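You operate a simulated robot arm through the tools that you are given. There is no shell and no other tool. Be economical: measure what you need, move in short steps, check, and stop when the job is done.

You are at the controls of a simulated robot arm. One attempt, no reset.

JOB
Clear the toe closer's jam, then close the orange sock's toe.
Fine: the stop key clears it; lay the black sock on the table, unsewn; set guide gap and program as the orange sock's ticket says; the orange one stays on the exit tray.

The check looks at the end state, three seconds after you hand in, the way a careful person would. Anything else that was tipped, shoved, dropped, spilled or broken makes it a failure.

ROBOT AND FRAMES
A 6-joint arm with a two-finger parallel gripper, fixed in place. Base frame: the origin is at the foot of the arm, x ahead of it, y to its left, z up. Units: m, degrees, N and s.
With the tool pointing down near the work surface it reaches from about 0.2 to 0.44 m from the base axis. Its first joint turns from -166.0 to 166.0 degrees. Payload 4.1 kg.
Tool frame: the origin (TCP) lies between the finger pads and is the grasp point; the fingertips stand 0.023 m ahead of it; z points along the fingers, y is the line along which they close. Largest opening 0.094 m; finger width 0.038, thickness 0.01; the body of the gripper, 0.054 by 0.096 m, starts 0.039 m behind the TCP.
Orientation is that of the tool frame in the base frame, as a unit quaternion [w, x, y, z]. With the fingers straight down and closing along the base's y, the tool's x points along the base's -x, its y along +y and its z along -z.

CONTROLS
- The arm moves only by the tool apply_moves. Its argument "rows" is a list of rows, each an object (a shift or turn left out is 0, a gripper value left out holds the last) with "translation": the shift along the base's x, y, z in units of 200 mm (1.0 is 200 mm), a list of three; "dr": the turn, a rotation vector about the base's x, y, z in units of 60 degrees (1.0 is 60 degrees), a list of three. In form: [{"translation": [tx, ty, tz], "dr": [ax, ay, az]}, ...]. A call has 1 to 12 rows; each row is the pose to reach, as a shift and turn from the pose commanded when the call began. "fingers" is the finger opening in m, from 0 to 0.094, set as the call begins (left out, the last holds). A call with a number of a shift or a turn outside -1 to 1 is refused whole. Rows are played at 5 a second. More than 0.05 m and 8.6 degrees between two rows, or a gripper value outside its range, and nothing of the call is played. Where a pose cannot be reached the arm comes as near as it can. A force on the tool above 40 N (or 10 N above the force at the start of the call, whichever is more), or a blocked arm, ends the call early, and 0.2 s more pass. The fingers move at their own pace (about 0.045 m/s each) and stop on an object; they squeeze with about 45 N. The grip force told is the motor's: it shows also when the fingers shut on nothing. Time passes only in rows, and 0.2 s behind the last, so rows that repeat a pose let the fingers close. It gives the time, the measured TCP pose, the force on the tool (base axes), the opening and the grip force at its end, in the units of the frame above (readings bear some noise).
- Cameras (640 x 400 px; columns grow to the right, rows downward): "scene" is fixed at [0.3997, 0.6416, 1.524]; the picture's right is [-1.00, 0.03, 0.00], its down [0.01, 0.52, -0.85] and it looks along [-0.02, -0.85, -0.52] (base axes); focal length 374 px, centre (320, 200). "wrist" rides on the gripper at [-0.039, 0, -0.044] in the tool frame; the picture's right is [0.00, -1.00, 0.00], its down [0.97, 0.00, -0.24] and it looks along [0.24, 0.00, 0.97] (tool axes); focal length 218 px, centre (320, 200). There is no depth. A picture from a camera that has moved, and an enlarged one, comes with that camera's place and axes in the base frame and with its lens. The place of the scene camera against the robot may be out by one fixed shift of up to 0.018 m in any direction.
- grab_frame(camera): a new picture of that camera. It takes no simulated time.
- slide_trunk(by): slides the trunk up (or, below 0, down) by that many m; the arm rides with it, the base frame stays. It gives what a move gives, with no picture.
- zoom(camera, box): a new picture of the part [left, top, right, bottom] of that camera's present view, enlarged. It takes no simulated time.
- sign_off(): hands the job in; it is judged then, once.

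Go step by step. Nothing tells you positions but the pictures and the camera data: compare them with the known pose of the tool, close in by small moves and look again before you grip or let go. The budget is 120 turns and 68 pictures, counting those below and the enlarged ones. Unless the task says otherwise, let go and move clear before handing in, and close with one line.

The tools are called after "Request:" as name(argument=value, ...) on one line, values as JSON. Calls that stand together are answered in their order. apply_moves: Moves the arm, as the interface text tells. Its arguments: {"type":"object","properties":{"rows":{"type":"array"},"fingers":{"type":"number"}},"required":["rows"]} The other tools are called the same way: slide_trunk (by) slides the trunk up or down; grab_frame (camera) takes a picture; zoom (camera, box) takes an enlarged picture of a part of a camera's view; sign_off () hands the job in.

At the start:

```text
t: 0.0
tcp_pos: [0.3182, -0.2554, 1.201]
ee_rot: [0.0, -0.001, 1.0, 0.0]
contact_force: [0.0, 0.9, -0.8]
gripper_width: 0.0939
gripper_force: 0.1
trunk travel left (down, up): [-0.525, 0.065]
```

scene: 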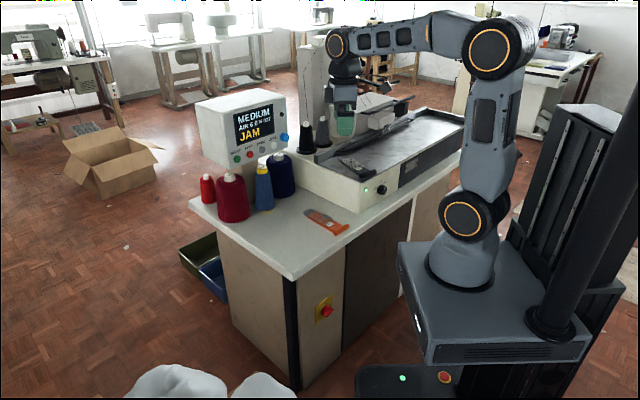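
wrist: 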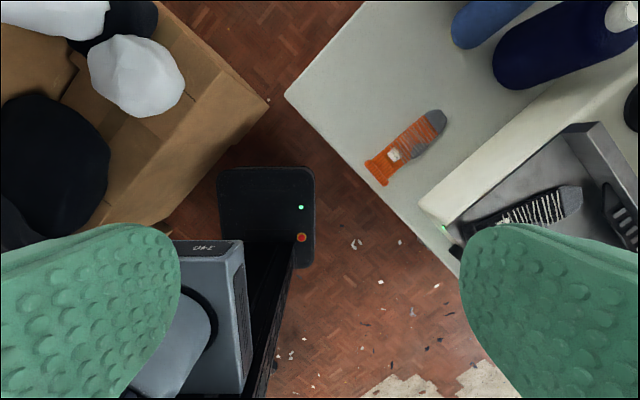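

I see the toe closer with a JAM display, a black sock on its bed, and an orange sock on the table. I'll zoom in for detail first.

Request:
zoom(camera="scene", box=[190, 80, 310, 180])

Request:
zoom(camera="scene", box=[290, 70, 480, 240])

Request:
zoom(camera="wrist", box=[340, 80, 640, 270])

```text
4.00 times, centred on (250, 130) of scene
camera zoom: at [0.3997, 0.6416, 1.524], right [-1.0, 0.03, 0.0], down [0.01, 0.52, -0.85], along [-0.02, -0.85, -0.52], focal length 1494 px, centre (600, 480)
```

zoom: 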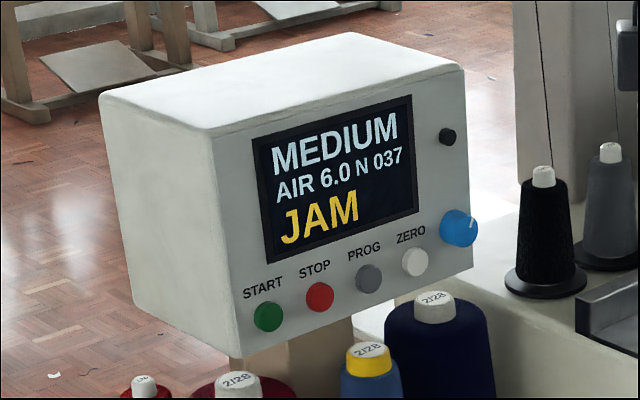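

```text
2.35 times, centred on (385, 155) of scene
camera zoom: at [0.3997, 0.6416, 1.524], right [-1.0, 0.03, 0.0], down [0.01, 0.52, -0.85], along [-0.02, -0.85, -0.52], focal length 879 px, centre (167, 306)
```

zoom: 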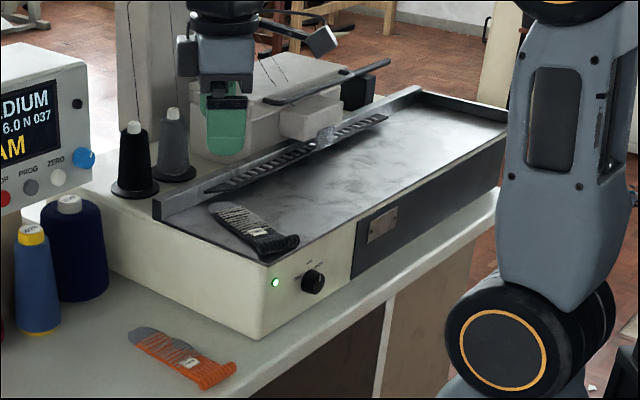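

```text
2.11 times, centred on (490, 175) of wrist
camera zoom: at [0.3565, -0.2547, 1.2449], right [0.0, -1.0, 0.0], down [-0.97, 0.0, 0.24], along [-0.24, 0.0, -0.97], focal length 460 px, centre (-38, 253)
```

zoom: 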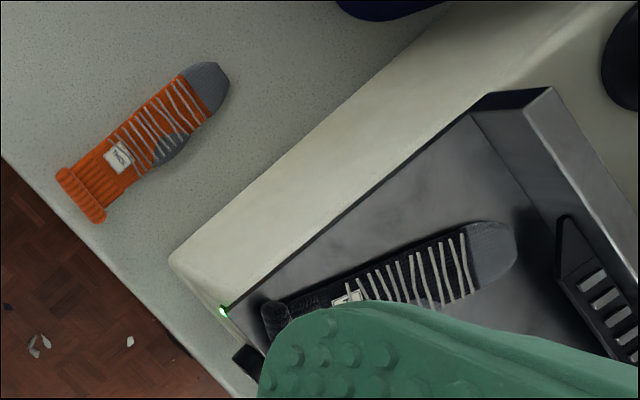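

The ticket and dial are too small here. I zoom in tighter on both.

Request:
zoom(camera="wrist", box=[380, 135, 412, 170])

Request:
zoom(camera="scene", box=[355, 160, 435, 210])

Request:
zoom(camera="scene", box=[300, 205, 350, 240])

Request:
zoom(camera="scene", box=[330, 80, 420, 140])

```text
11.43 times, centred on (396, 152) of wrist
camera zoom: at [0.3565, -0.2547, 1.2449], right [0.0, -1.0, 0.0], down [-0.97, 0.0, 0.24], along [-0.24, 0.0, -0.97], focal length 2494 px, centre (-549, 743)
```

zoom: 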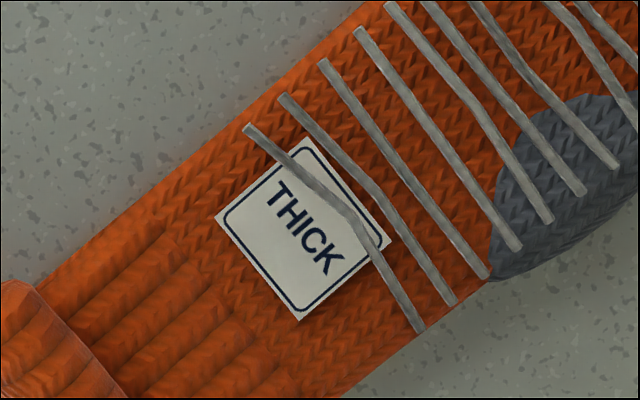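

```text
8.00 times, centred on (395, 185) of scene
camera zoom: at [0.3997, 0.6416, 1.524], right [-1.0, 0.03, 0.0], down [0.01, 0.52, -0.85], along [-0.02, -0.85, -0.52], focal length 2988 px, centre (-280, 320)
```

zoom: 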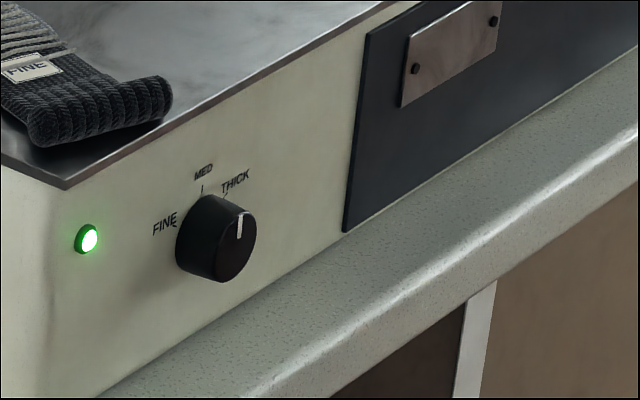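

```text
11.43 times, centred on (325, 222) of scene
camera zoom: at [0.3997, 0.6416, 1.524], right [-1.0, 0.03, 0.0], down [0.01, 0.52, -0.85], along [-0.02, -0.85, -0.52], focal length 4268 px, centre (263, -57)
```

zoom: 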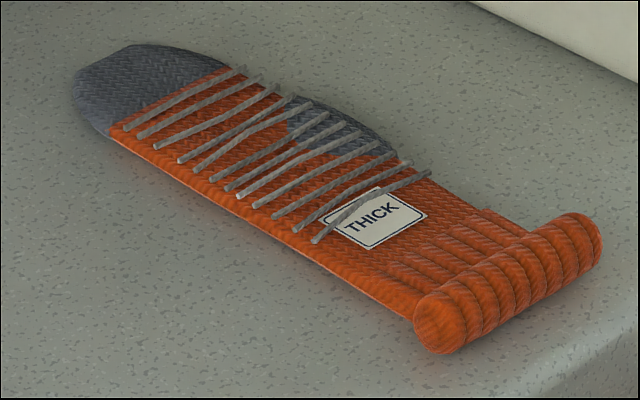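

```text
6.67 times, centred on (375, 110) of scene
camera zoom: at [0.3997, 0.6416, 1.524], right [-1.0, 0.03, 0.0], down [0.01, 0.52, -0.85], along [-0.02, -0.85, -0.52], focal length 2490 px, centre (-47, 800)
```

zoom: 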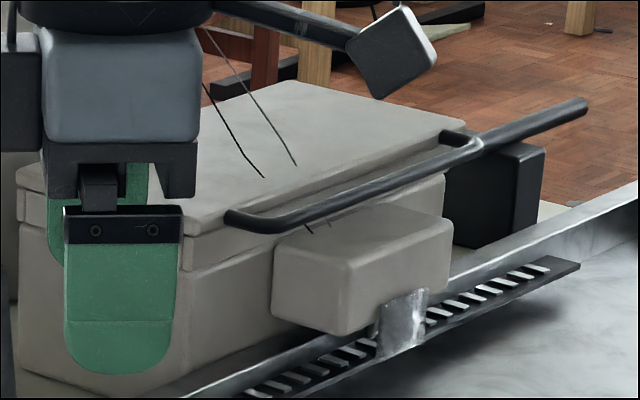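

Ticket reads THICK (knob and program are both at MED now). I turn the tool 45° so that it lines up with the table edge, then look.

Request:
apply_moves(rows=[{"dr": [0, 0, -0.125]}, {"dr": [0, 0, -0.25]}, {"dr": [0, 0, -0.375]}, {"dr": [0, 0, -0.5]}, {"dr": [0, 0, -0.625]}, {"dr": [0, 0, -0.75]}])

Request:
grab_frame(camera="wrist")

```text
t: 1.4
tcp_pos: [0.3158, -0.2568, 1.2012]
ee_rot: [0.0, 0.383, 0.924, 0.0]
contact_force: [-0.4, 0.0, 0.2]
gripper_width: 0.0938
gripper_force: 0.1
trunk travel left (down, up): [-0.525, 0.065]
```

```text
58 pictures are left
camera wrist: at [0.3445, -0.282, 1.2449], right [-0.71, -0.71, 0.0], down [-0.68, 0.69, 0.24], along [-0.17, 0.17, -0.97], focal length 218 px, centre (320, 200)
```

wrist: 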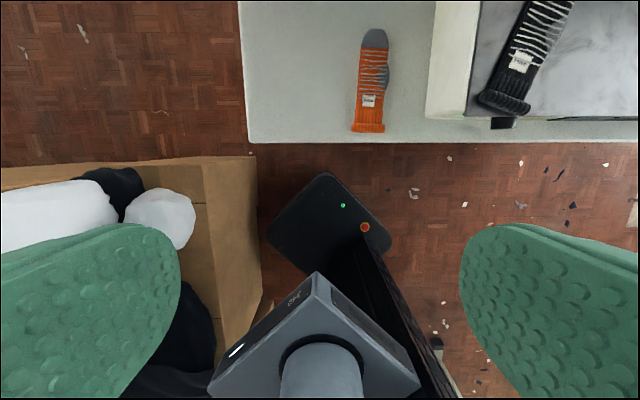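

The tool is square with the table. I pitch it forward to look at the machine.

Request:
apply_moves(rows=[{"dr": [-0.1, -0.1, 0]}, {"dr": [-0.2, -0.2, 0]}, {"dr": [-0.3, -0.3, 0]}, {"dr": [-0.4, -0.4, 0]}, {"dr": [-0.5, -0.5, 0]}])

Request:
grab_frame(camera="wrist")

```text
t: 2.6
tcp_pos: [0.3178, -0.2559, 1.2018]
ee_rot: [0.335, 0.357, 0.861, -0.14]
contact_force: [-0.4, -0.3, -0.1]
gripper_width: 0.0939
gripper_force: 0.0
trunk travel left (down, up): [-0.525, 0.065]
```

```text
57 pictures are left
camera wrist: at [0.3164, -0.2537, 1.2598], right [-0.71, -0.71, 0.0], down [-0.62, 0.62, -0.48], along [0.34, -0.34, -0.88], focal length 218 px, centre (320, 200)
```

wrist: 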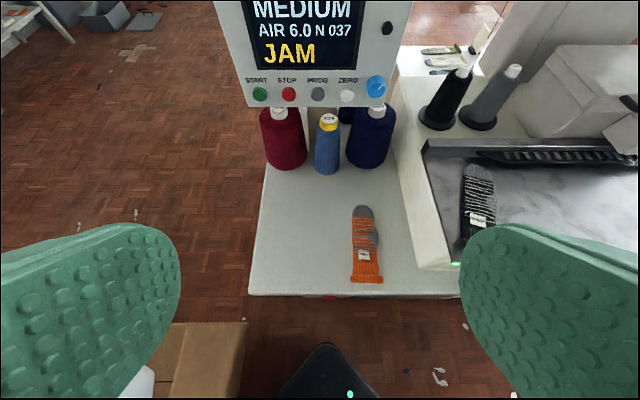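

Now the panel face is visible. I zoom on the panel and on the head/rear area.

Request:
zoom(camera="wrist", box=[230, 0, 420, 115])

Request:
zoom(camera="wrist", box=[390, 0, 640, 160])

```text
3.37 times, centred on (325, 58) of wrist
camera zoom: at [0.3164, -0.2537, 1.2598], right [-0.71, -0.71, 0.0], down [-0.62, 0.62, -0.48], along [0.34, -0.34, -0.88], focal length 735 px, centre (303, 680)
```

zoom: 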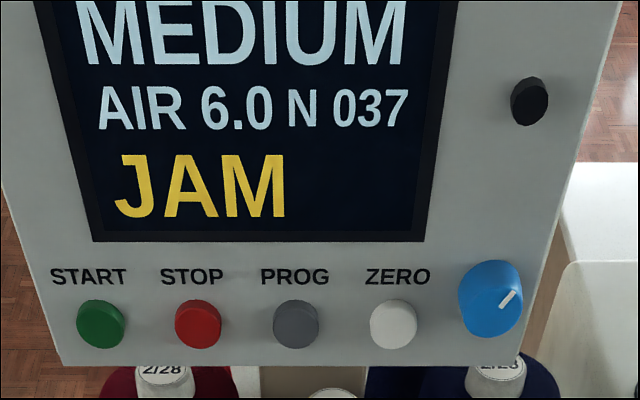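

```text
2.50 times, centred on (515, 80) of wrist
camera zoom: at [0.3164, -0.2537, 1.2598], right [-0.71, -0.71, 0.0], down [-0.62, 0.62, -0.48], along [0.34, -0.34, -0.88], focal length 546 px, centre (-168, 500)
```

zoom: 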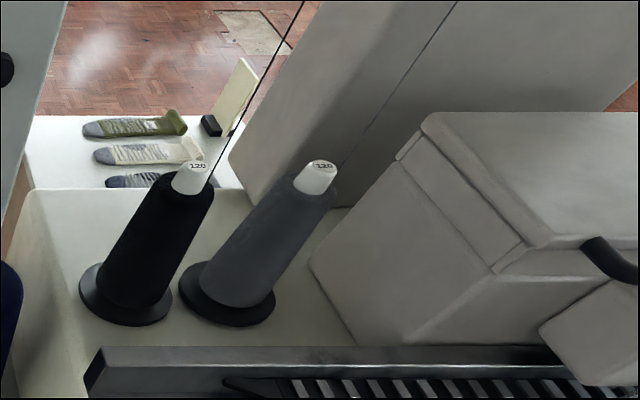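

I shift right to see the sewing bed and its exit.

Request:
apply_moves(rows=[{"translation": [-0.16, -0.16, 0]}, {"translation": [-0.32, -0.32, 0]}, {"translation": [-0.48, -0.48, 0]}, {"translation": [-0.64, -0.64, 0]}, {"translation": [-0.8, -0.8, 0]}])

Request:
grab_frame(camera="wrist")

```text
t: 3.8
tcp_pos: [0.1539, -0.4162, 1.2017]
ee_rot: [0.335, 0.356, 0.861, -0.138]
contact_force: [0.4, -0.2, -0.4]
gripper_width: 0.0938
gripper_force: 0.1
trunk travel left (down, up): [-0.525, 0.065]
```

```text
54 pictures are left
camera wrist: at [0.1532, -0.4147, 1.2599], right [-0.71, -0.71, 0.0], down [-0.62, 0.62, -0.48], along [0.34, -0.34, -0.88], focal length 218 px, centre (320, 200)
```

wrist: 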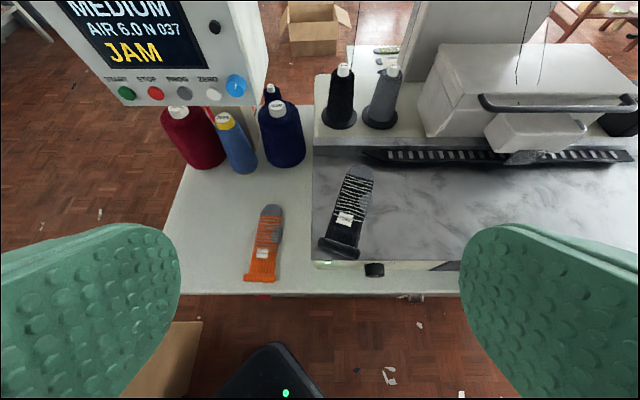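

Triangulating: table z≈0.758 with its edge at 0.449 m from the base along the facing direction; the bed is at z≈0.885. I zoom on the bed and exit side.

Request:
zoom(camera="wrist", box=[300, 110, 640, 290])

Request:
zoom(camera="scene", box=[300, 75, 470, 200])

```text
1.88 times, centred on (470, 200) of wrist
camera zoom: at [0.1532, -0.4147, 1.2599], right [-0.71, -0.71, 0.0], down [-0.62, 0.62, -0.48], along [0.34, -0.34, -0.88], focal length 411 px, centre (38, 200)
```

zoom: 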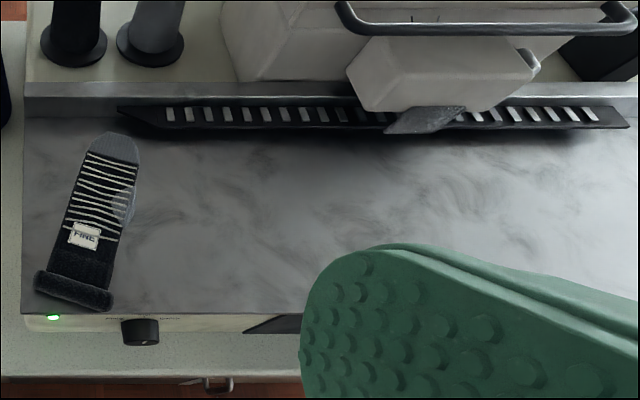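

```text
3.20 times, centred on (385, 138) of scene
camera zoom: at [0.3997, 0.6416, 1.524], right [-1.0, 0.03, 0.0], down [0.01, 0.52, -0.85], along [-0.02, -0.85, -0.52], focal length 1195 px, centre (112, 400)
```

zoom: 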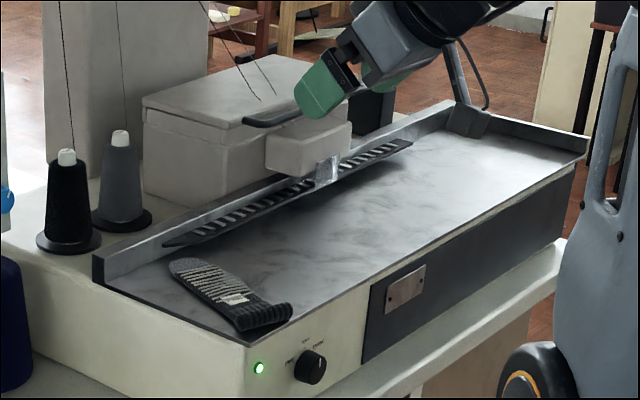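

Buttons: STOP at about n=0.742, l=0.098, z=1.017 (n = forward along the −45° direction, l = left); the panel is vertical. I close the fingers and swing toward it, going horizontal.

Request:
apply_moves(rows=[{"translation": [0.118, 0.118, -0.08], "dr": [-0.047, -0.047, 0]}, {"translation": [0.236, 0.236, -0.16], "dr": [-0.094, -0.094, 0]}, {"translation": [0.354, 0.354, -0.25], "dr": [-0.14, -0.14, 0]}, {"translation": [0.472, 0.472, -0.33], "dr": [-0.187, -0.187, 0]}, {"translation": [0.59, 0.59, -0.41], "dr": [-0.234, -0.234, 0]}, {"translation": [0.707, 0.707, -0.5], "dr": [-0.28, -0.28, 0]}], fingers=0)

Request:
apply_moves(rows=[{"translation": [0.1, 0.1, -0.1], "dr": [-0.056, -0.056, 0]}, {"translation": [0.2, 0.2, -0.2], "dr": [-0.112, -0.112, 0]}, {"translation": [0.3, 0.3, -0.3], "dr": [-0.168, -0.168, 0]}, {"translation": [0.39, 0.19, -0.37], "dr": [-0.224, -0.224, 0]}, {"translation": [0.48, 0.08, -0.43], "dr": [-0.281, -0.281, 0]}])

Request:
grab_frame(camera="wrist")

```text
t: 5.2
tcp_pos: [0.3231, -0.3008, 1.1165]
ee_rot: [0.504, 0.319, 0.775, -0.208]
contact_force: [-0.7, -0.7, -1.2]
gripper_width: 0.0003
gripper_force: 33.1
out of reach, approached as far as the arm can: row 5, 6
trunk travel left (down, up): [-0.525, 0.065]
```

```text
t: 6.4
tcp_pos: [0.34, -0.3582, 1.0587]
ee_rot: [0.658, 0.275, 0.659, -0.237]
contact_force: [0.0, 0.4, -0.2]
gripper_width: 0.0
gripper_force: 42.2
out of reach, approached as far as the arm can: row 1, 2, 3, 4, 5
trunk travel left (down, up): [-0.525, 0.065]
```

```text
51 pictures are left
camera wrist: at [0.3073, -0.3295, 1.0984], right [-0.67, -0.74, -0.05], down [-0.16, 0.21, -0.96], along [0.72, -0.64, -0.26], focal length 218 px, centre (320, 200)
```

wrist: 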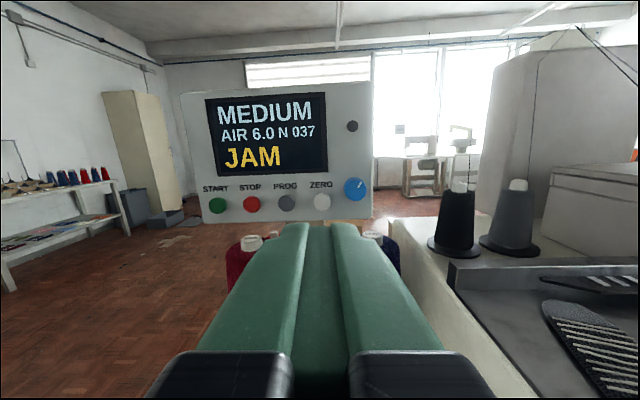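

That spot is too close in for a level tool; moving further forward should be reachable. I go forward by 0.1 m.

Request:
apply_moves(rows=[{"translation": [0.12, -0.12, 0]}, {"translation": [0.24, -0.24, 0]}, {"translation": [0.35, -0.35, 0]}])

Request:
grab_frame(camera="wrist")

```text
t: 7.2
tcp_pos: [0.4047, -0.4364, 1.0601]
ee_rot: [0.659, 0.272, 0.661, -0.235]
contact_force: [-0.7, -0.2, -0.2]
gripper_width: 0.0
gripper_force: 42.4
out of reach, approached as far as the arm can: row 2, 3
trunk travel left (down, up): [-0.525, 0.065]
```

```text
50 pictures are left
camera wrist: at [0.3713, -0.4082, 1.0985], right [-0.67, -0.74, -0.05], down [-0.16, 0.21, -0.96], along [0.73, -0.64, -0.26], focal length 218 px, centre (320, 200)
```

wrist: 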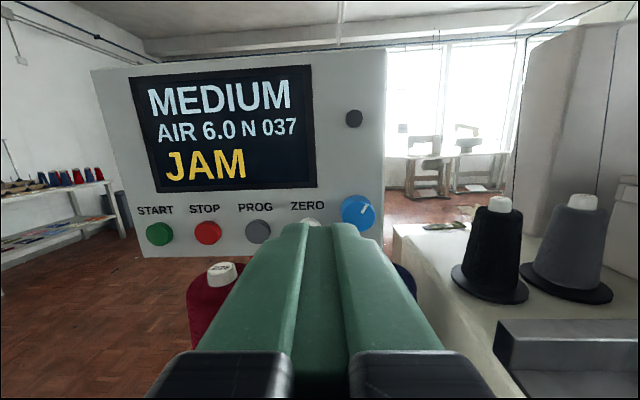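

I test a small move to the left to learn what is limiting.

Request:
apply_moves(rows=[{"translation": [0.14, 0.14, 0]}])

```text
t: 7.6
tcp_pos: [0.4053, -0.4335, 1.0611]
ee_rot: [0.659, 0.271, 0.662, -0.233]
contact_force: [0.3, 0.4, 0.7]
gripper_width: 0.0002
gripper_force: 42.1
out of reach, approached as far as the arm can: row 1
trunk travel left (down, up): [-0.525, 0.065]
```

Request:
grab_frame(camera="scene")

```text
49 pictures are left
```

scene: 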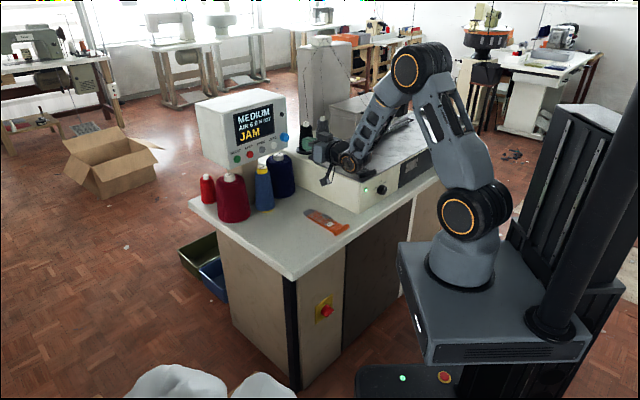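

The wrist seems limited when reaching low with the tool level. I raise the tool, then lower the trunk so the forearm is flatter.

Request:
apply_moves(rows=[{"translation": [0, 0, 0.2]}, {"translation": [0, 0, 0.4]}, {"translation": [0, 0, 0.6]}, {"translation": [0, 0, 0.8]}, {"translation": [0, 0, 1.0]}])

```text
t: 8.8
tcp_pos: [0.4026, -0.4382, 1.265]
ee_rot: [0.658, 0.275, 0.66, -0.237]
contact_force: [-0.3, 0.1, -0.2]
gripper_width: 0.0002
gripper_force: 42.3
trunk travel left (down, up): [-0.525, 0.065]
```

Request:
slide_trunk(by=-0.2)

Request:
apply_moves(rows=[{"translation": [0.1, 0.1, 0]}, {"translation": [0.2, 0.2, 0]}, {"translation": [0.3, 0.3, 0]}, {"translation": [0.4, 0.4, 0]}])

Request:
grab_frame(camera="wrist")

```text
t: 11.0
tcp_pos: [0.4036, -0.4377, 1.0647]
ee_rot: [0.658, 0.274, 0.66, -0.237]
contact_force: [-0.5, 0.1, 0.5]
gripper_width: 0.0002
gripper_force: 42.7
trunk travel left (down, up): [-0.325, 0.265]
```

```text
t: 12.0
tcp_pos: [0.4419, -0.4007, 1.0776]
ee_rot: [0.658, 0.27, 0.663, -0.232]
contact_force: [-0.5, -0.2, 0.1]
gripper_width: 0.0
gripper_force: 42.0
out of reach, approached as far as the arm can: row 2, 3, 4
trunk travel left (down, up): [-0.325, 0.265]
```

```text
48 pictures are left
camera wrist: at [0.4081, -0.3738, 1.1167], right [-0.66, -0.75, -0.05], down [-0.17, 0.21, -0.96], along [0.73, -0.63, -0.26], focal length 218 px, centre (320, 200)
```

wrist: 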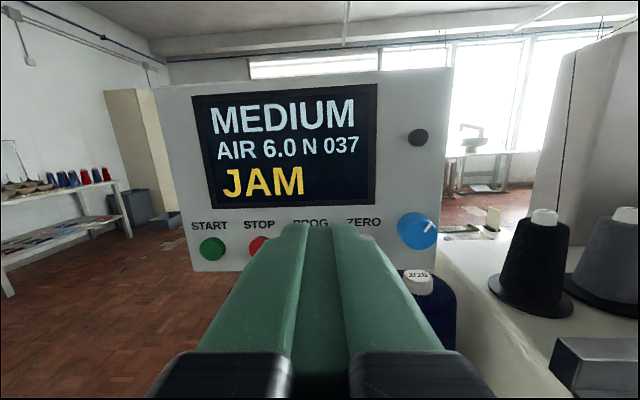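

Sideways is the limit with this yaw. I let the tool yaw left while moving left.

Request:
apply_moves(rows=[{"dr": [0, 0, 0.1]}, {"dr": [0, 0, 0.2]}, {"dr": [0, 0, 0.3]}, {"translation": [0.1, 0.1, -0.05], "dr": [0, 0, 0.3]}, {"translation": [0.2, 0.2, -0.15], "dr": [0, 0, 0.3]}])

Request:
grab_frame(camera="wrist")

```text
t: 13.2
tcp_pos: [0.4824, -0.361, 1.041]
ee_rot: [0.687, 0.167, 0.695, -0.13]
contact_force: [-0.3, -0.7, 0.2]
gripper_width: 0.0
gripper_force: 42.1
trunk travel left (down, up): [-0.325, 0.265]
```

```text
47 pictures are left
camera wrist: at [0.442, -0.3446, 1.0803], right [-0.41, -0.91, -0.05], down [-0.22, 0.15, -0.96], along [0.88, -0.39, -0.26], focal length 218 px, centre (320, 200)
```

wrist: 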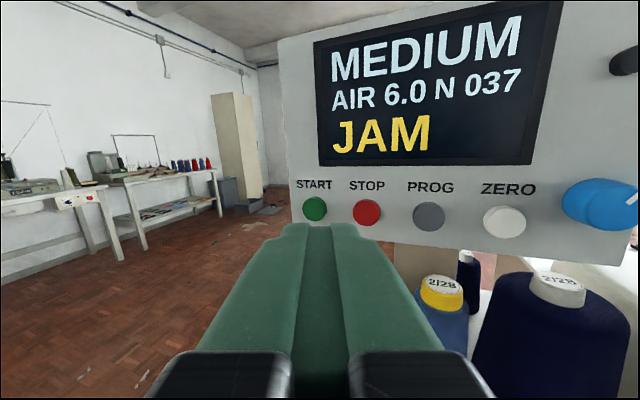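

STOP confirmed at n=0.742, l=0.097, z=1.017. I lower by 24 mm and advance to about 2 cm short.

Request:
apply_moves(rows=[{"translation": [0.0, 0.0, -0.12]}, {"translation": [0.14, -0.13, -0.12]}, {"translation": [0.28, -0.265, -0.12]}, {"translation": [0.35, -0.335, -0.12]}])

Request:
grab_frame(camera="wrist")

```text
t: 14.2
tcp_pos: [0.5514, -0.4278, 1.0197]
ee_rot: [0.687, 0.169, 0.695, -0.131]
contact_force: [0.2, -0.2, 0.3]
gripper_width: 0.0
gripper_force: 42.2
trunk travel left (down, up): [-0.325, 0.265]
```

```text
46 pictures are left
camera wrist: at [0.5107, -0.4102, 1.0589], right [-0.41, -0.91, -0.05], down [-0.22, 0.15, -0.96], along [0.88, -0.39, -0.26], focal length 218 px, centre (320, 200)
```

wrist: 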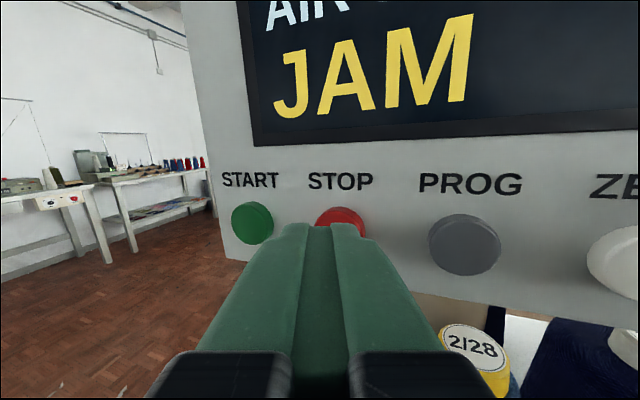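

Lined up with STOP. I press slowly in the forward direction.

Request:
apply_moves(rows=[{"translation": [0.035, -0.035, 0]}, {"translation": [0.06, -0.06, 0]}, {"translation": [0.075, -0.075, 0]}, {"translation": [0.09, -0.09, 0]}, {"translation": [0.1, -0.1, 0]}])

Request:
grab_frame(camera="wrist")

```text
t: 15.4
tcp_pos: [0.5706, -0.4455, 1.0179]
ee_rot: [0.687, 0.167, 0.694, -0.132]
contact_force: [-2.0, 1.3, -0.4]
gripper_width: 0.0
gripper_force: 42.1
trunk travel left (down, up): [-0.325, 0.265]
```

```text
45 pictures are left
camera wrist: at [0.5304, -0.4293, 1.058], right [-0.41, -0.91, -0.05], down [-0.22, 0.15, -0.96], along [0.88, -0.39, -0.26], focal length 218 px, centre (320, 200)
```

wrist: 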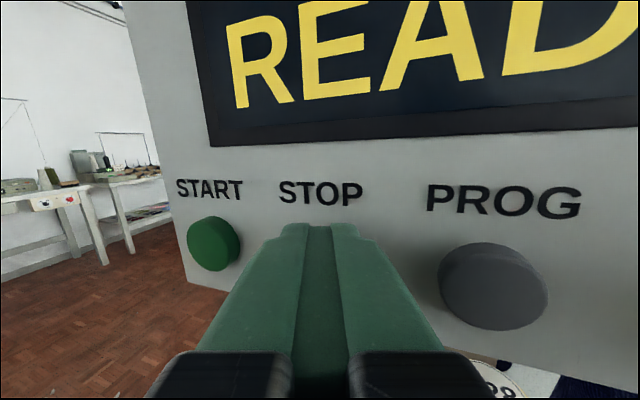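

The display now says READY. I back off, shift 5 cm right to PROG and press once.

Request:
apply_moves(rows=[{"translation": [-0.1, 0.1, 0]}, {"translation": [-0.18, 0.012, 0]}, {"translation": [-0.277, -0.077, 0]}, {"translation": [-0.277, -0.077, 0]}])

Request:
grab_frame(camera="wrist")

```text
t: 16.4
tcp_pos: [0.5168, -0.4612, 1.0171]
ee_rot: [0.687, 0.168, 0.695, -0.131]
contact_force: [0.2, -0.9, -0.1]
gripper_width: 0.0
gripper_force: 42.4
trunk travel left (down, up): [-0.325, 0.265]
```

```text
44 pictures are left
camera wrist: at [0.4766, -0.444, 1.0575], right [-0.41, -0.91, -0.05], down [-0.22, 0.15, -0.96], along [0.88, -0.39, -0.26], focal length 218 px, centre (320, 200)
```

wrist: 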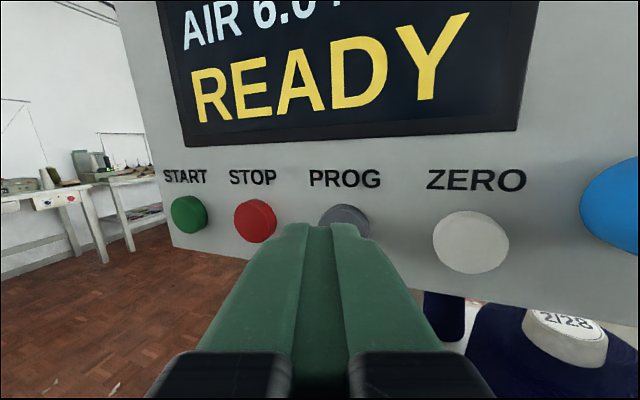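

Aligned with PROG. I press and come back off so that the display can be read.

Request:
apply_moves(rows=[{"translation": [0.035, -0.035, 0]}, {"translation": [0.06, -0.06, 0]}, {"translation": [0.075, -0.075, 0]}, {"translation": [0.09, -0.09, 0]}, {"translation": [0.1, -0.1, 0]}, {"translation": [0.06, -0.06, 0]}, {"translation": [-0.05, 0.05, 0]}, {"translation": [-0.15, 0.15, 0]}, {"translation": [-0.25, 0.25, 0]}])

Request:
grab_frame(camera="wrist")

```text
t: 18.4
tcp_pos: [0.4669, -0.4111, 1.0179]
ee_rot: [0.687, 0.167, 0.695, -0.132]
contact_force: [0.8, -0.1, -0.1]
gripper_width: 0.0001
gripper_force: 42.0
trunk travel left (down, up): [-0.325, 0.265]
```

```text
43 pictures are left
camera wrist: at [0.4265, -0.395, 1.0582], right [-0.41, -0.91, -0.05], down [-0.22, 0.15, -0.96], along [0.88, -0.39, -0.26], focal length 218 px, centre (320, 200)
```

wrist: 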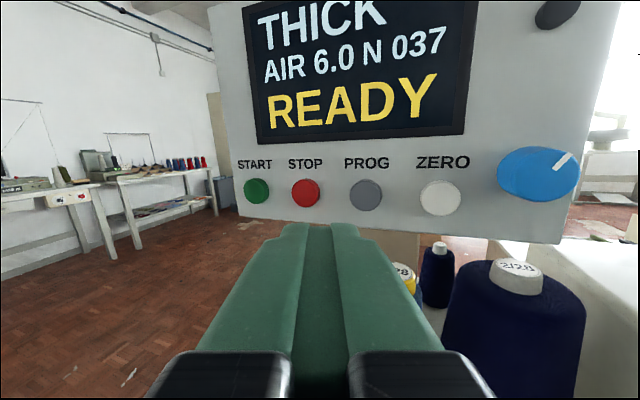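

Program is THICK and READY. Next is the gap knob; I retreat, yaw back square and move right in front of the machine.

Request:
apply_moves(rows=[{"translation": [-0.1, 0.1, 0.05], "dr": [0, 0, -0.07]}, {"translation": [-0.25, 0.0, 0.1], "dr": [0, 0, -0.14]}, {"translation": [-0.4, -0.1, 0.15], "dr": [0, 0, -0.21]}, {"translation": [-0.55, -0.2, 0.15], "dr": [0, 0, -0.28]}, {"translation": [-0.7, -0.35, 0.15], "dr": [0, 0, -0.35]}, {"translation": [-0.88, -0.53, 0.15], "dr": [0, 0, -0.35]}])

Request:
apply_moves(rows=[{"translation": [-0.15, -0.1, 0]}, {"translation": [-0.3, -0.2, 0]}, {"translation": [-0.45, -0.27, 0]}, {"translation": [-0.6, -0.3, 0]}, {"translation": [-0.75, -0.3, 0]}, {"translation": [-0.85, -0.25, 0]}])

Request:
grab_frame(camera="wrist")

```text
refused: row 6 steps farther than a row can; nothing moved
```

```text
t: 19.8
tcp_pos: [0.2953, -0.4644, 1.0169]
ee_rot: [0.687, 0.168, 0.695, -0.131]
contact_force: [0.0, 0.4, 0.0]
gripper_width: 0.0
gripper_force: 42.3
trunk travel left (down, up): [-0.325, 0.265]
```

```text
42 pictures are left
camera wrist: at [0.254, -0.4462, 1.0559], right [-0.41, -0.91, -0.05], down [-0.22, 0.15, -0.96], along [0.88, -0.39, -0.26], focal length 218 px, centre (320, 200)
```

wrist: 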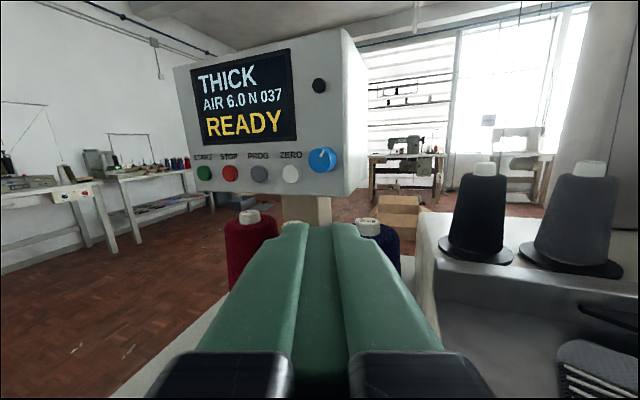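

Harmless: the second part ran anyway, in free space. I continue to n≈0.41, l≈-0.28 with the yaw back to square.

Request:
apply_moves(rows=[{"translation": [-0.16, 0.05, 0.0], "dr": [0, 0, -0.06]}, {"translation": [-0.32, 0.1, 0.0], "dr": [0, 0, -0.12]}, {"translation": [-0.48, 0.05, 0.0], "dr": [0, 0, -0.18]}, {"translation": [-0.64, -0.03, 0.0], "dr": [0, 0, -0.24]}, {"translation": [-0.8, -0.1, 0.0], "dr": [0, 0, -0.3]}, {"translation": [-0.98, -0.15, 0.0], "dr": [0, 0, -0.35]}])

Request:
grab_frame(camera="wrist")

```text
t: 21.2
tcp_pos: [0.1014, -0.4899, 1.0188]
ee_rot: [0.652, 0.291, 0.652, -0.255]
contact_force: [0.4, 0.0, 0.3]
gripper_width: 0.0
gripper_force: 42.6
trunk travel left (down, up): [-0.325, 0.265]
```

```text
41 pictures are left
camera wrist: at [0.0698, -0.4609, 1.0576], right [-0.71, -0.7, -0.05], down [-0.15, 0.22, -0.96], along [0.69, -0.68, -0.26], focal length 218 px, centre (320, 200)
```

wrist: 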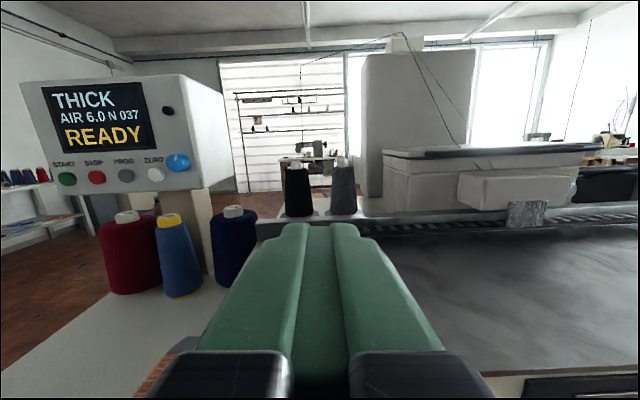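

Square to the machine now. I open the fingers to 0.07, level the small roll and lower in front of the machine to see the knob.

Request:
apply_moves(rows=[{"translation": [-0.05, 0.0, -0.1], "dr": [-0.034, 0.034, 0]}, {"translation": [-0.1, 0.0, -0.25], "dr": [-0.034, 0.034, 0]}, {"translation": [-0.15, 0.0, -0.4], "dr": [-0.034, 0.034, 0]}, {"translation": [-0.18, 0.03, -0.55], "dr": [-0.034, 0.034, 0]}, {"translation": [-0.18, 0.03, -0.65], "dr": [-0.034, 0.034, 0]}], fingers=0.07)

Request:
grab_frame(camera="wrist")

```text
t: 22.4
tcp_pos: [0.0648, -0.4865, 0.8871]
ee_rot: [0.645, 0.275, 0.659, -0.271]
contact_force: [-0.4, 0.6, -0.1]
gripper_width: 0.0699
gripper_force: 0.2
trunk travel left (down, up): [-0.325, 0.265]
```

```text
40 pictures are left
camera wrist: at [0.0339, -0.4548, 0.9275], right [-0.71, -0.7, 0.0], down [-0.18, 0.18, -0.97], along [0.68, -0.69, -0.26], focal length 218 px, centre (320, 200)
```

wrist: 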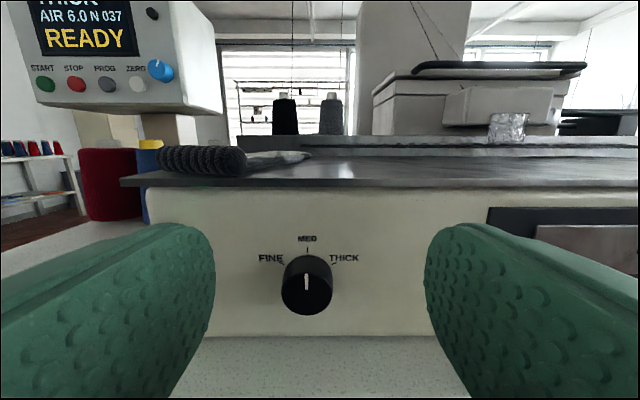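

Knob is at MED with THICK about 60° clockwise. Knob axis ≈ l=-0.288, z=0.822. I align and take another look before advancing.

Request:
apply_moves(rows=[{"translation": [0.02, 0.02, -0.16]}, {"translation": [0.035, 0.035, -0.325]}, {"translation": [0.105, -0.035, -0.325]}])

Request:
grab_frame(camera="wrist")

```text
t: 23.2
tcp_pos: [0.084, -0.4921, 0.8241]
ee_rot: [0.645, 0.275, 0.659, -0.271]
contact_force: [-1.3, 0.8, 0.4]
gripper_width: 0.07
gripper_force: 0.2
trunk travel left (down, up): [-0.325, 0.265]
```

```text
39 pictures are left
camera wrist: at [0.0536, -0.461, 0.864], right [-0.71, -0.7, 0.0], down [-0.18, 0.18, -0.97], along [0.68, -0.69, -0.26], focal length 218 px, centre (320, 200)
```

wrist: 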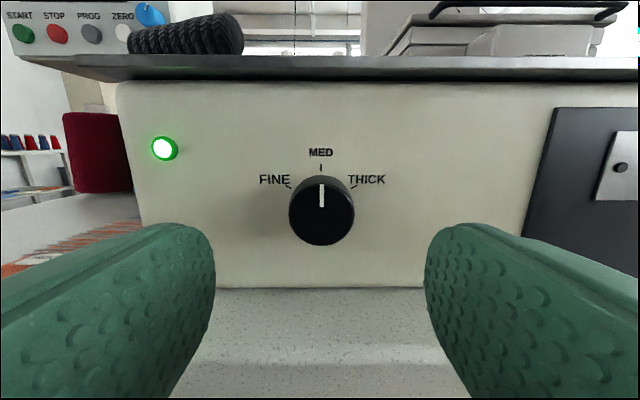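

Centered. Knob face n=0.484, panel n=0.502. I advance 64 mm and close on the knob.

Request:
apply_moves(rows=[{"translation": [0.08, -0.08, 0]}, {"translation": [0.16, -0.16, 0]}, {"translation": [0.2, -0.2, 0]}, {"translation": [0.226, -0.226, 0]}])

Request:
apply_moves(rows=[{}, {}, {}, {}], fingers=0.02)

Request:
grab_frame(camera="wrist")

```text
t: 24.2
tcp_pos: [0.13, -0.5381, 0.8234]
ee_rot: [0.644, 0.276, 0.66, -0.271]
contact_force: [-10.9, 13.0, -1.8]
gripper_width: 0.0707
gripper_force: 0.8
trunk travel left (down, up): [-0.325, 0.265]
```

```text
t: 24.7
tcp_pos: [0.1286, -0.537, 0.823]
ee_rot: [0.644, 0.278, 0.658, -0.272]
contact_force: [-13.5, -11.0, 1.5]
gripper_width: 0.0378
gripper_force: 20.0
trunk travel left (down, up): [-0.325, 0.265]
stopped in row 2: the force on the tool passed its limit (the readings are from after the stop); the commanded pose is now the measured one
```

```text
38 pictures are left
camera wrist: at [0.0981, -0.5068, 0.8624], right [-0.72, -0.7, 0.0], down [-0.18, 0.19, -0.97], along [0.67, -0.69, -0.26], focal length 218 px, centre (320, 200)
```

wrist: 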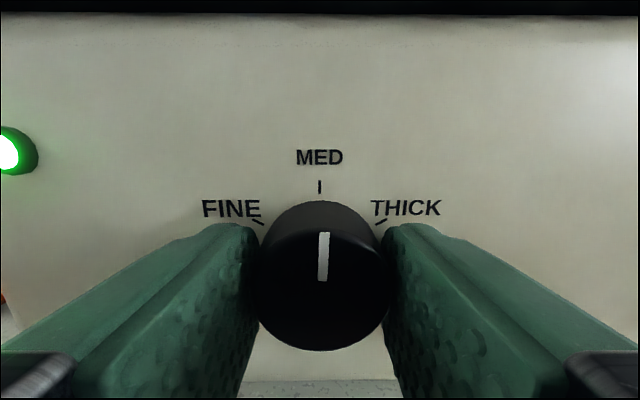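

The fingertips touched the panel slightly. I back off 3 mm and let the grip settle on the knob.

Request:
apply_moves(rows=[{"translation": [-0.012, 0.008, 0]}, {"translation": [-0.014, 0.01, 0]}, {"translation": [-0.014, 0.01, 0]}], fingers=0.03)

```text
t: 25.5
tcp_pos: [0.1276, -0.538, 0.8236]
ee_rot: [0.645, 0.278, 0.658, -0.273]
contact_force: [-9.6, -15.6, -5.1]
gripper_width: 0.0374
gripper_force: 45.3
trunk travel left (down, up): [-0.325, 0.265]
stopped in row 3: the force on the tool passed its limit (the readings are from after the stop); the commanded pose is now the measured one
```

Request:
apply_moves(rows=[{"translation": [-0.005, -0.005, 0]}, {"translation": [-0.01, -0.01, 0]}])

```text
t: 26.1
tcp_pos: [0.129, -0.5385, 0.8237]
ee_rot: [0.645, 0.276, 0.66, -0.269]
contact_force: [-9.3, 4.9, -9.1]
gripper_width: 0.0375
gripper_force: 44.7
trunk travel left (down, up): [-0.325, 0.265]
```

Forces are low with the knob held firmly. I turn clockwise 60° about the knob axis.

Request:
apply_moves(rows=[{"dr": [0.08, -0.08, 0]}, {"dr": [0.16, -0.16, 0]}, {"dr": [0.24, -0.24, 0]}, {"dr": [0.32, -0.32, 0]}, {"dr": [0.4, -0.4, 0]}, {"dr": [0.48, -0.48, 0]}, {"dr": [0.56, -0.56, 0]}, {"dr": [0.64, -0.64, 0]}, {"dr": [0.707, -0.707, 0]}])

Request:
grab_frame(camera="wrist")

```text
t: 28.1
tcp_pos: [0.1304, -0.5352, 0.8249]
ee_rot: [0.694, 0.562, 0.441, 0.097]
contact_force: [12.0, 21.7, -8.9]
gripper_width: 0.0376
gripper_force: 45.0
trunk travel left (down, up): [-0.325, 0.265]
```

```text
37 pictures are left
camera wrist: at [0.0747, -0.5303, 0.8449], right [-0.36, -0.35, -0.86], down [0.4, 0.78, -0.48], along [0.84, -0.52, -0.14], focal length 218 px, centre (320, 200)
```

wrist: 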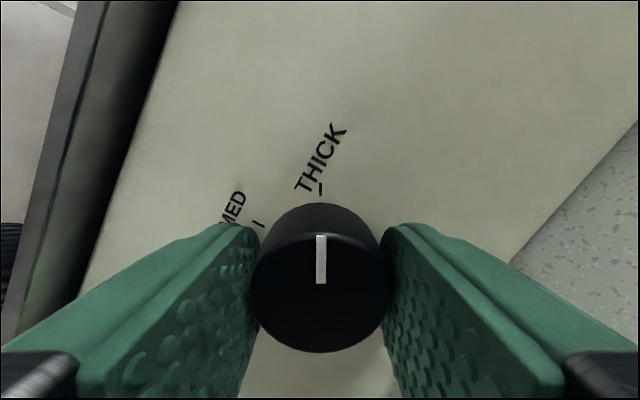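

The mark is on THICK. I open gently, back off, and check.

Request:
apply_moves(rows=[{}, {}, {}], fingers=0.056)

Request:
apply_moves(rows=[{"translation": [-0.06, 0.06, 0]}, {"translation": [-0.14, 0.14, 0]}, {"translation": [-0.21, 0.21, 0]}, {"translation": [-0.25, 0.25, 0]}])

Request:
grab_frame(camera="wrist")

```text
t: 28.9
tcp_pos: [0.1287, -0.5395, 0.8246]
ee_rot: [0.695, 0.562, 0.439, 0.095]
contact_force: [-0.5, -0.6, 0.2]
gripper_width: 0.0557
gripper_force: 0.2
trunk travel left (down, up): [-0.325, 0.265]
```

```text
t: 29.9
tcp_pos: [0.0791, -0.4866, 0.8237]
ee_rot: [0.694, 0.563, 0.438, 0.095]
contact_force: [0.5, -1.1, 0.2]
gripper_width: 0.0561
gripper_force: 0.0
trunk travel left (down, up): [-0.325, 0.265]
```

```text
36 pictures are left
camera wrist: at [0.0233, -0.4804, 0.8439], right [-0.36, -0.35, -0.86], down [0.41, 0.77, -0.48], along [0.84, -0.53, -0.14], focal length 218 px, centre (320, 200)
```

wrist: 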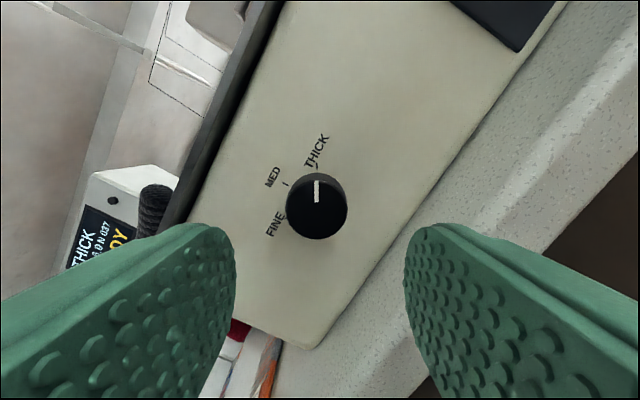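

Gap is on THICK. Next the black sock: I raise, undo the roll, then pitch the tool downward above the bed.

Request:
apply_moves(rows=[{"translation": [0, 0, 0.1], "dr": [-0.08, 0.08, 0]}, {"translation": [0, 0, 0.22], "dr": [-0.16, 0.16, 0]}, {"translation": [0, 0, 0.34], "dr": [-0.24, 0.24, 0]}, {"translation": [0, 0, 0.46], "dr": [-0.32, 0.32, 0]}, {"translation": [0, 0, 0.58], "dr": [-0.4, 0.4, 0]}, {"translation": [0, 0, 0.7], "dr": [-0.48, 0.48, 0]}, {"translation": [0, 0, 0.8], "dr": [-0.56, 0.56, 0]}, {"translation": [0, 0, 0.9], "dr": [-0.64, 0.64, 0]}, {"translation": [0, 0, 1.0], "dr": [-0.707, 0.707, 0]}])

Request:
apply_moves(rows=[{"translation": [0.03, 0, 0.1], "dr": [0.1, 0.1, 0]}, {"translation": [0.08, 0, 0.2], "dr": [0.2, 0.2, 0]}, {"translation": [0.14, -0.04, 0.3], "dr": [0.3, 0.3, 0]}, {"translation": [0.2, -0.1, 0.35], "dr": [0.4, 0.4, 0]}, {"translation": [0.26, -0.16, 0.35], "dr": [0.5, 0.5, 0]}, {"translation": [0.32, -0.22, 0.35], "dr": [0.6, 0.6, 0]}, {"translation": [0.38, -0.28, 0.35], "dr": [0.7, 0.7, 0]}, {"translation": [0.44, -0.34, 0.35], "dr": [0.8, 0.8, 0]}])

Request:
grab_frame(camera="wrist")

```text
t: 31.9
tcp_pos: [0.0778, -0.4878, 1.025]
ee_rot: [0.644, 0.276, 0.659, -0.273]
contact_force: [0.6, -0.2, -0.2]
gripper_width: 0.0558
gripper_force: 0.1
trunk travel left (down, up): [-0.325, 0.265]
```

```text
t: 33.7
tcp_pos: [0.1668, -0.5549, 1.0943]
ee_rot: [0.165, 0.376, 0.909, -0.073]
contact_force: [-0.8, -0.3, 0.5]
gripper_width: 0.0557
gripper_force: 0.1
trunk travel left (down, up): [-0.325, 0.265]
```

```text
35 pictures are left
camera wrist: at [0.182, -0.5686, 1.1492], right [-0.71, -0.71, 0.01], down [-0.7, 0.7, -0.12], along [0.08, -0.09, -0.99], focal length 218 px, centre (320, 200)
```

wrist: 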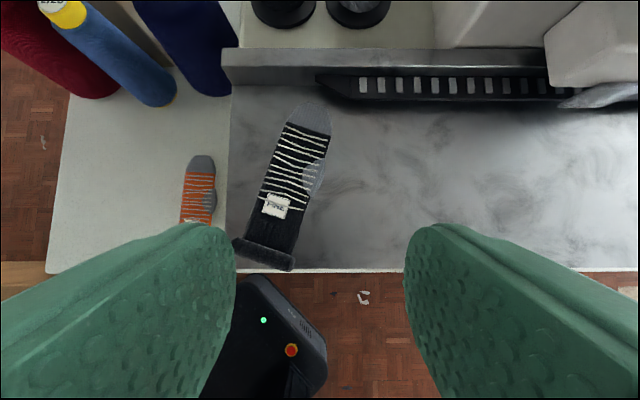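

Clear view: black sock from cuff (n≈.50, l≈-.21) to toe (n≈.69, l≈-.264), skewed about 16°. I set the tool vertical, yaw to the sock, and go above its ankle.

Request:
apply_moves(rows=[{"dr": [0.075, 0.075, 0]}, {"dr": [0.15, 0.15, 0]}, {"dr": [0.224, 0.224, 0]}], fingers=0.085)

Request:
apply_moves(rows=[{"translation": [0.08, 0.0, -0.1], "dr": [0, 0, -0.1]}, {"translation": [0.18, 0.0, -0.2], "dr": [0, 0, -0.2]}, {"translation": [0.29, -0.01, -0.3], "dr": [0, 0, -0.275]}, {"translation": [0.29, -0.01, -0.4], "dr": [0, 0, -0.275]}, {"translation": [0.29, -0.01, -0.45], "dr": [0, 0, -0.275]}])

Request:
grab_frame(camera="wrist")

```text
t: 34.5
tcp_pos: [0.1646, -0.537, 1.0817]
ee_rot: [0.014, 0.382, 0.924, -0.011]
contact_force: [-0.2, 1.6, 0.1]
gripper_width: 0.0849
gripper_force: 0.0
out of reach, approached as far as the arm can: row 2, 3
trunk travel left (down, up): [-0.325, 0.265]
```

```text
t: 35.7
tcp_pos: [0.2196, -0.5409, 0.9919]
ee_rot: [0.014, 0.511, 0.86, -0.013]
contact_force: [0.0, -0.1, 0.4]
gripper_width: 0.0849
gripper_force: 0.0
trunk travel left (down, up): [-0.325, 0.265]
```

```text
34 pictures are left
camera wrist: at [0.2386, -0.5736, 1.0372], right [-0.88, -0.48, 0.01], down [-0.47, 0.86, 0.21], along [-0.11, 0.18, -0.98], focal length 218 px, centre (320, 200)
```

wrist: 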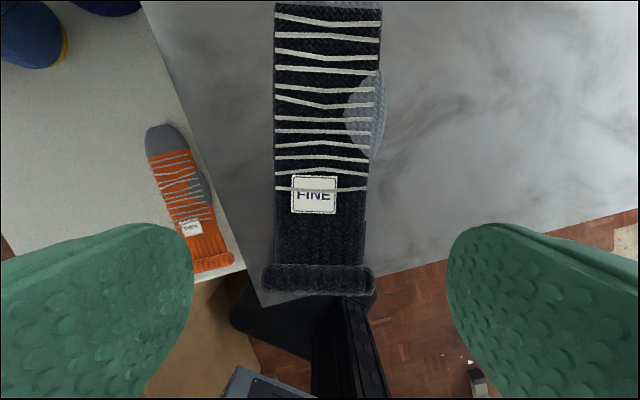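

Well aligned over the sock (about 64 mm wide here). I lower to just above the bed.

Request:
apply_moves(rows=[{"translation": [0, 0, -0.15]}, {"translation": [0, 0, -0.28]}, {"translation": [0, 0, -0.36]}])

Request:
grab_frame(camera="wrist")

```text
t: 36.6
tcp_pos: [0.222, -0.5415, 0.9294]
ee_rot: [0.021, 0.511, 0.859, -0.019]
contact_force: [-4.7, 7.5, 12.9]
gripper_width: 0.0843
gripper_force: 0.1
trunk travel left (down, up): [-0.325, 0.265]
stopped in row 3: the force on the tool passed its limit (the readings are from after the stop); the commanded pose is now the measured one
```

```text
33 pictures are left
camera wrist: at [0.2396, -0.5717, 0.9752], right [-0.88, -0.48, 0.01], down [-0.47, 0.86, 0.19], along [-0.1, 0.16, -0.98], focal length 218 px, centre (320, 200)
```

wrist: 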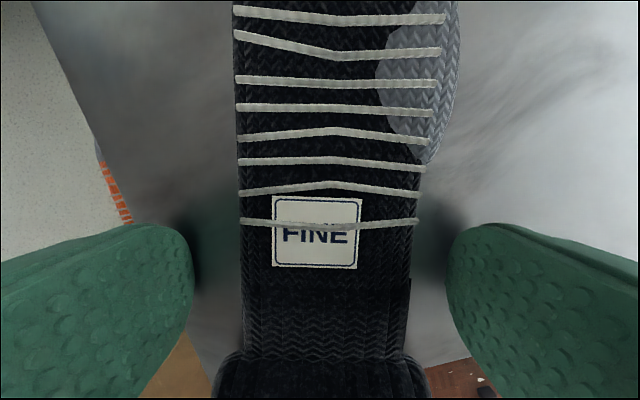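

The fingertips touch the bed (bed z≈0.905). I lift 2 mm and close on the sock.

Request:
apply_moves(rows=[{"translation": [0, 0, 0.012]}])

Request:
apply_moves(rows=[{}, {}, {}, {}, {}], fingers=0.03)

Request:
grab_frame(camera="wrist")

```text
t: 37.0
tcp_pos: [0.2219, -0.5413, 0.9294]
ee_rot: [0.02, 0.51, 0.86, -0.018]
contact_force: [-2.8, 3.1, 3.7]
gripper_width: 0.0849
gripper_force: 0.0
trunk travel left (down, up): [-0.325, 0.265]
```

```text
t: 38.2
tcp_pos: [0.2225, -0.5405, 0.9293]
ee_rot: [0.02, 0.511, 0.859, -0.017]
contact_force: [-0.2, 0.6, -0.4]
gripper_width: 0.0695
gripper_force: 44.6
trunk travel left (down, up): [-0.325, 0.265]
```

```text
32 pictures are left
camera wrist: at [0.2402, -0.573, 0.975], right [-0.88, -0.48, 0.01], down [-0.47, 0.86, 0.19], along [-0.1, 0.16, -0.98], focal length 218 px, centre (320, 200)
```

wrist: 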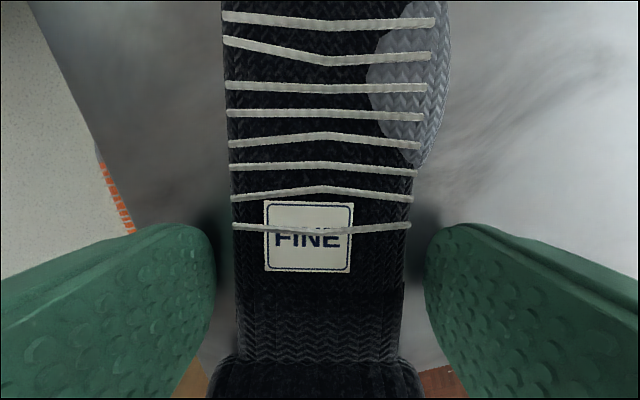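

The grip holds at 69.5 mm. I lift 3 cm and check that the sock follows.

Request:
apply_moves(rows=[{"translation": [0, 0, 0.08]}, {"translation": [0, 0, 0.2]}, {"translation": [0, 0, 0.3]}])

Request:
grab_frame(camera="scene")

```text
t: 39.0
tcp_pos: [0.225, -0.5417, 0.9898]
ee_rot: [0.02, 0.511, 0.859, -0.018]
contact_force: [0.1, -0.6, -0.1]
gripper_width: 0.0691
gripper_force: 45.0
trunk travel left (down, up): [-0.325, 0.265]
```

```text
31 pictures are left
```

scene: 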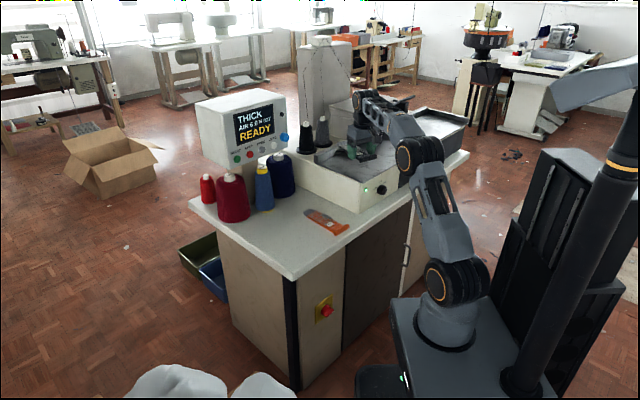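

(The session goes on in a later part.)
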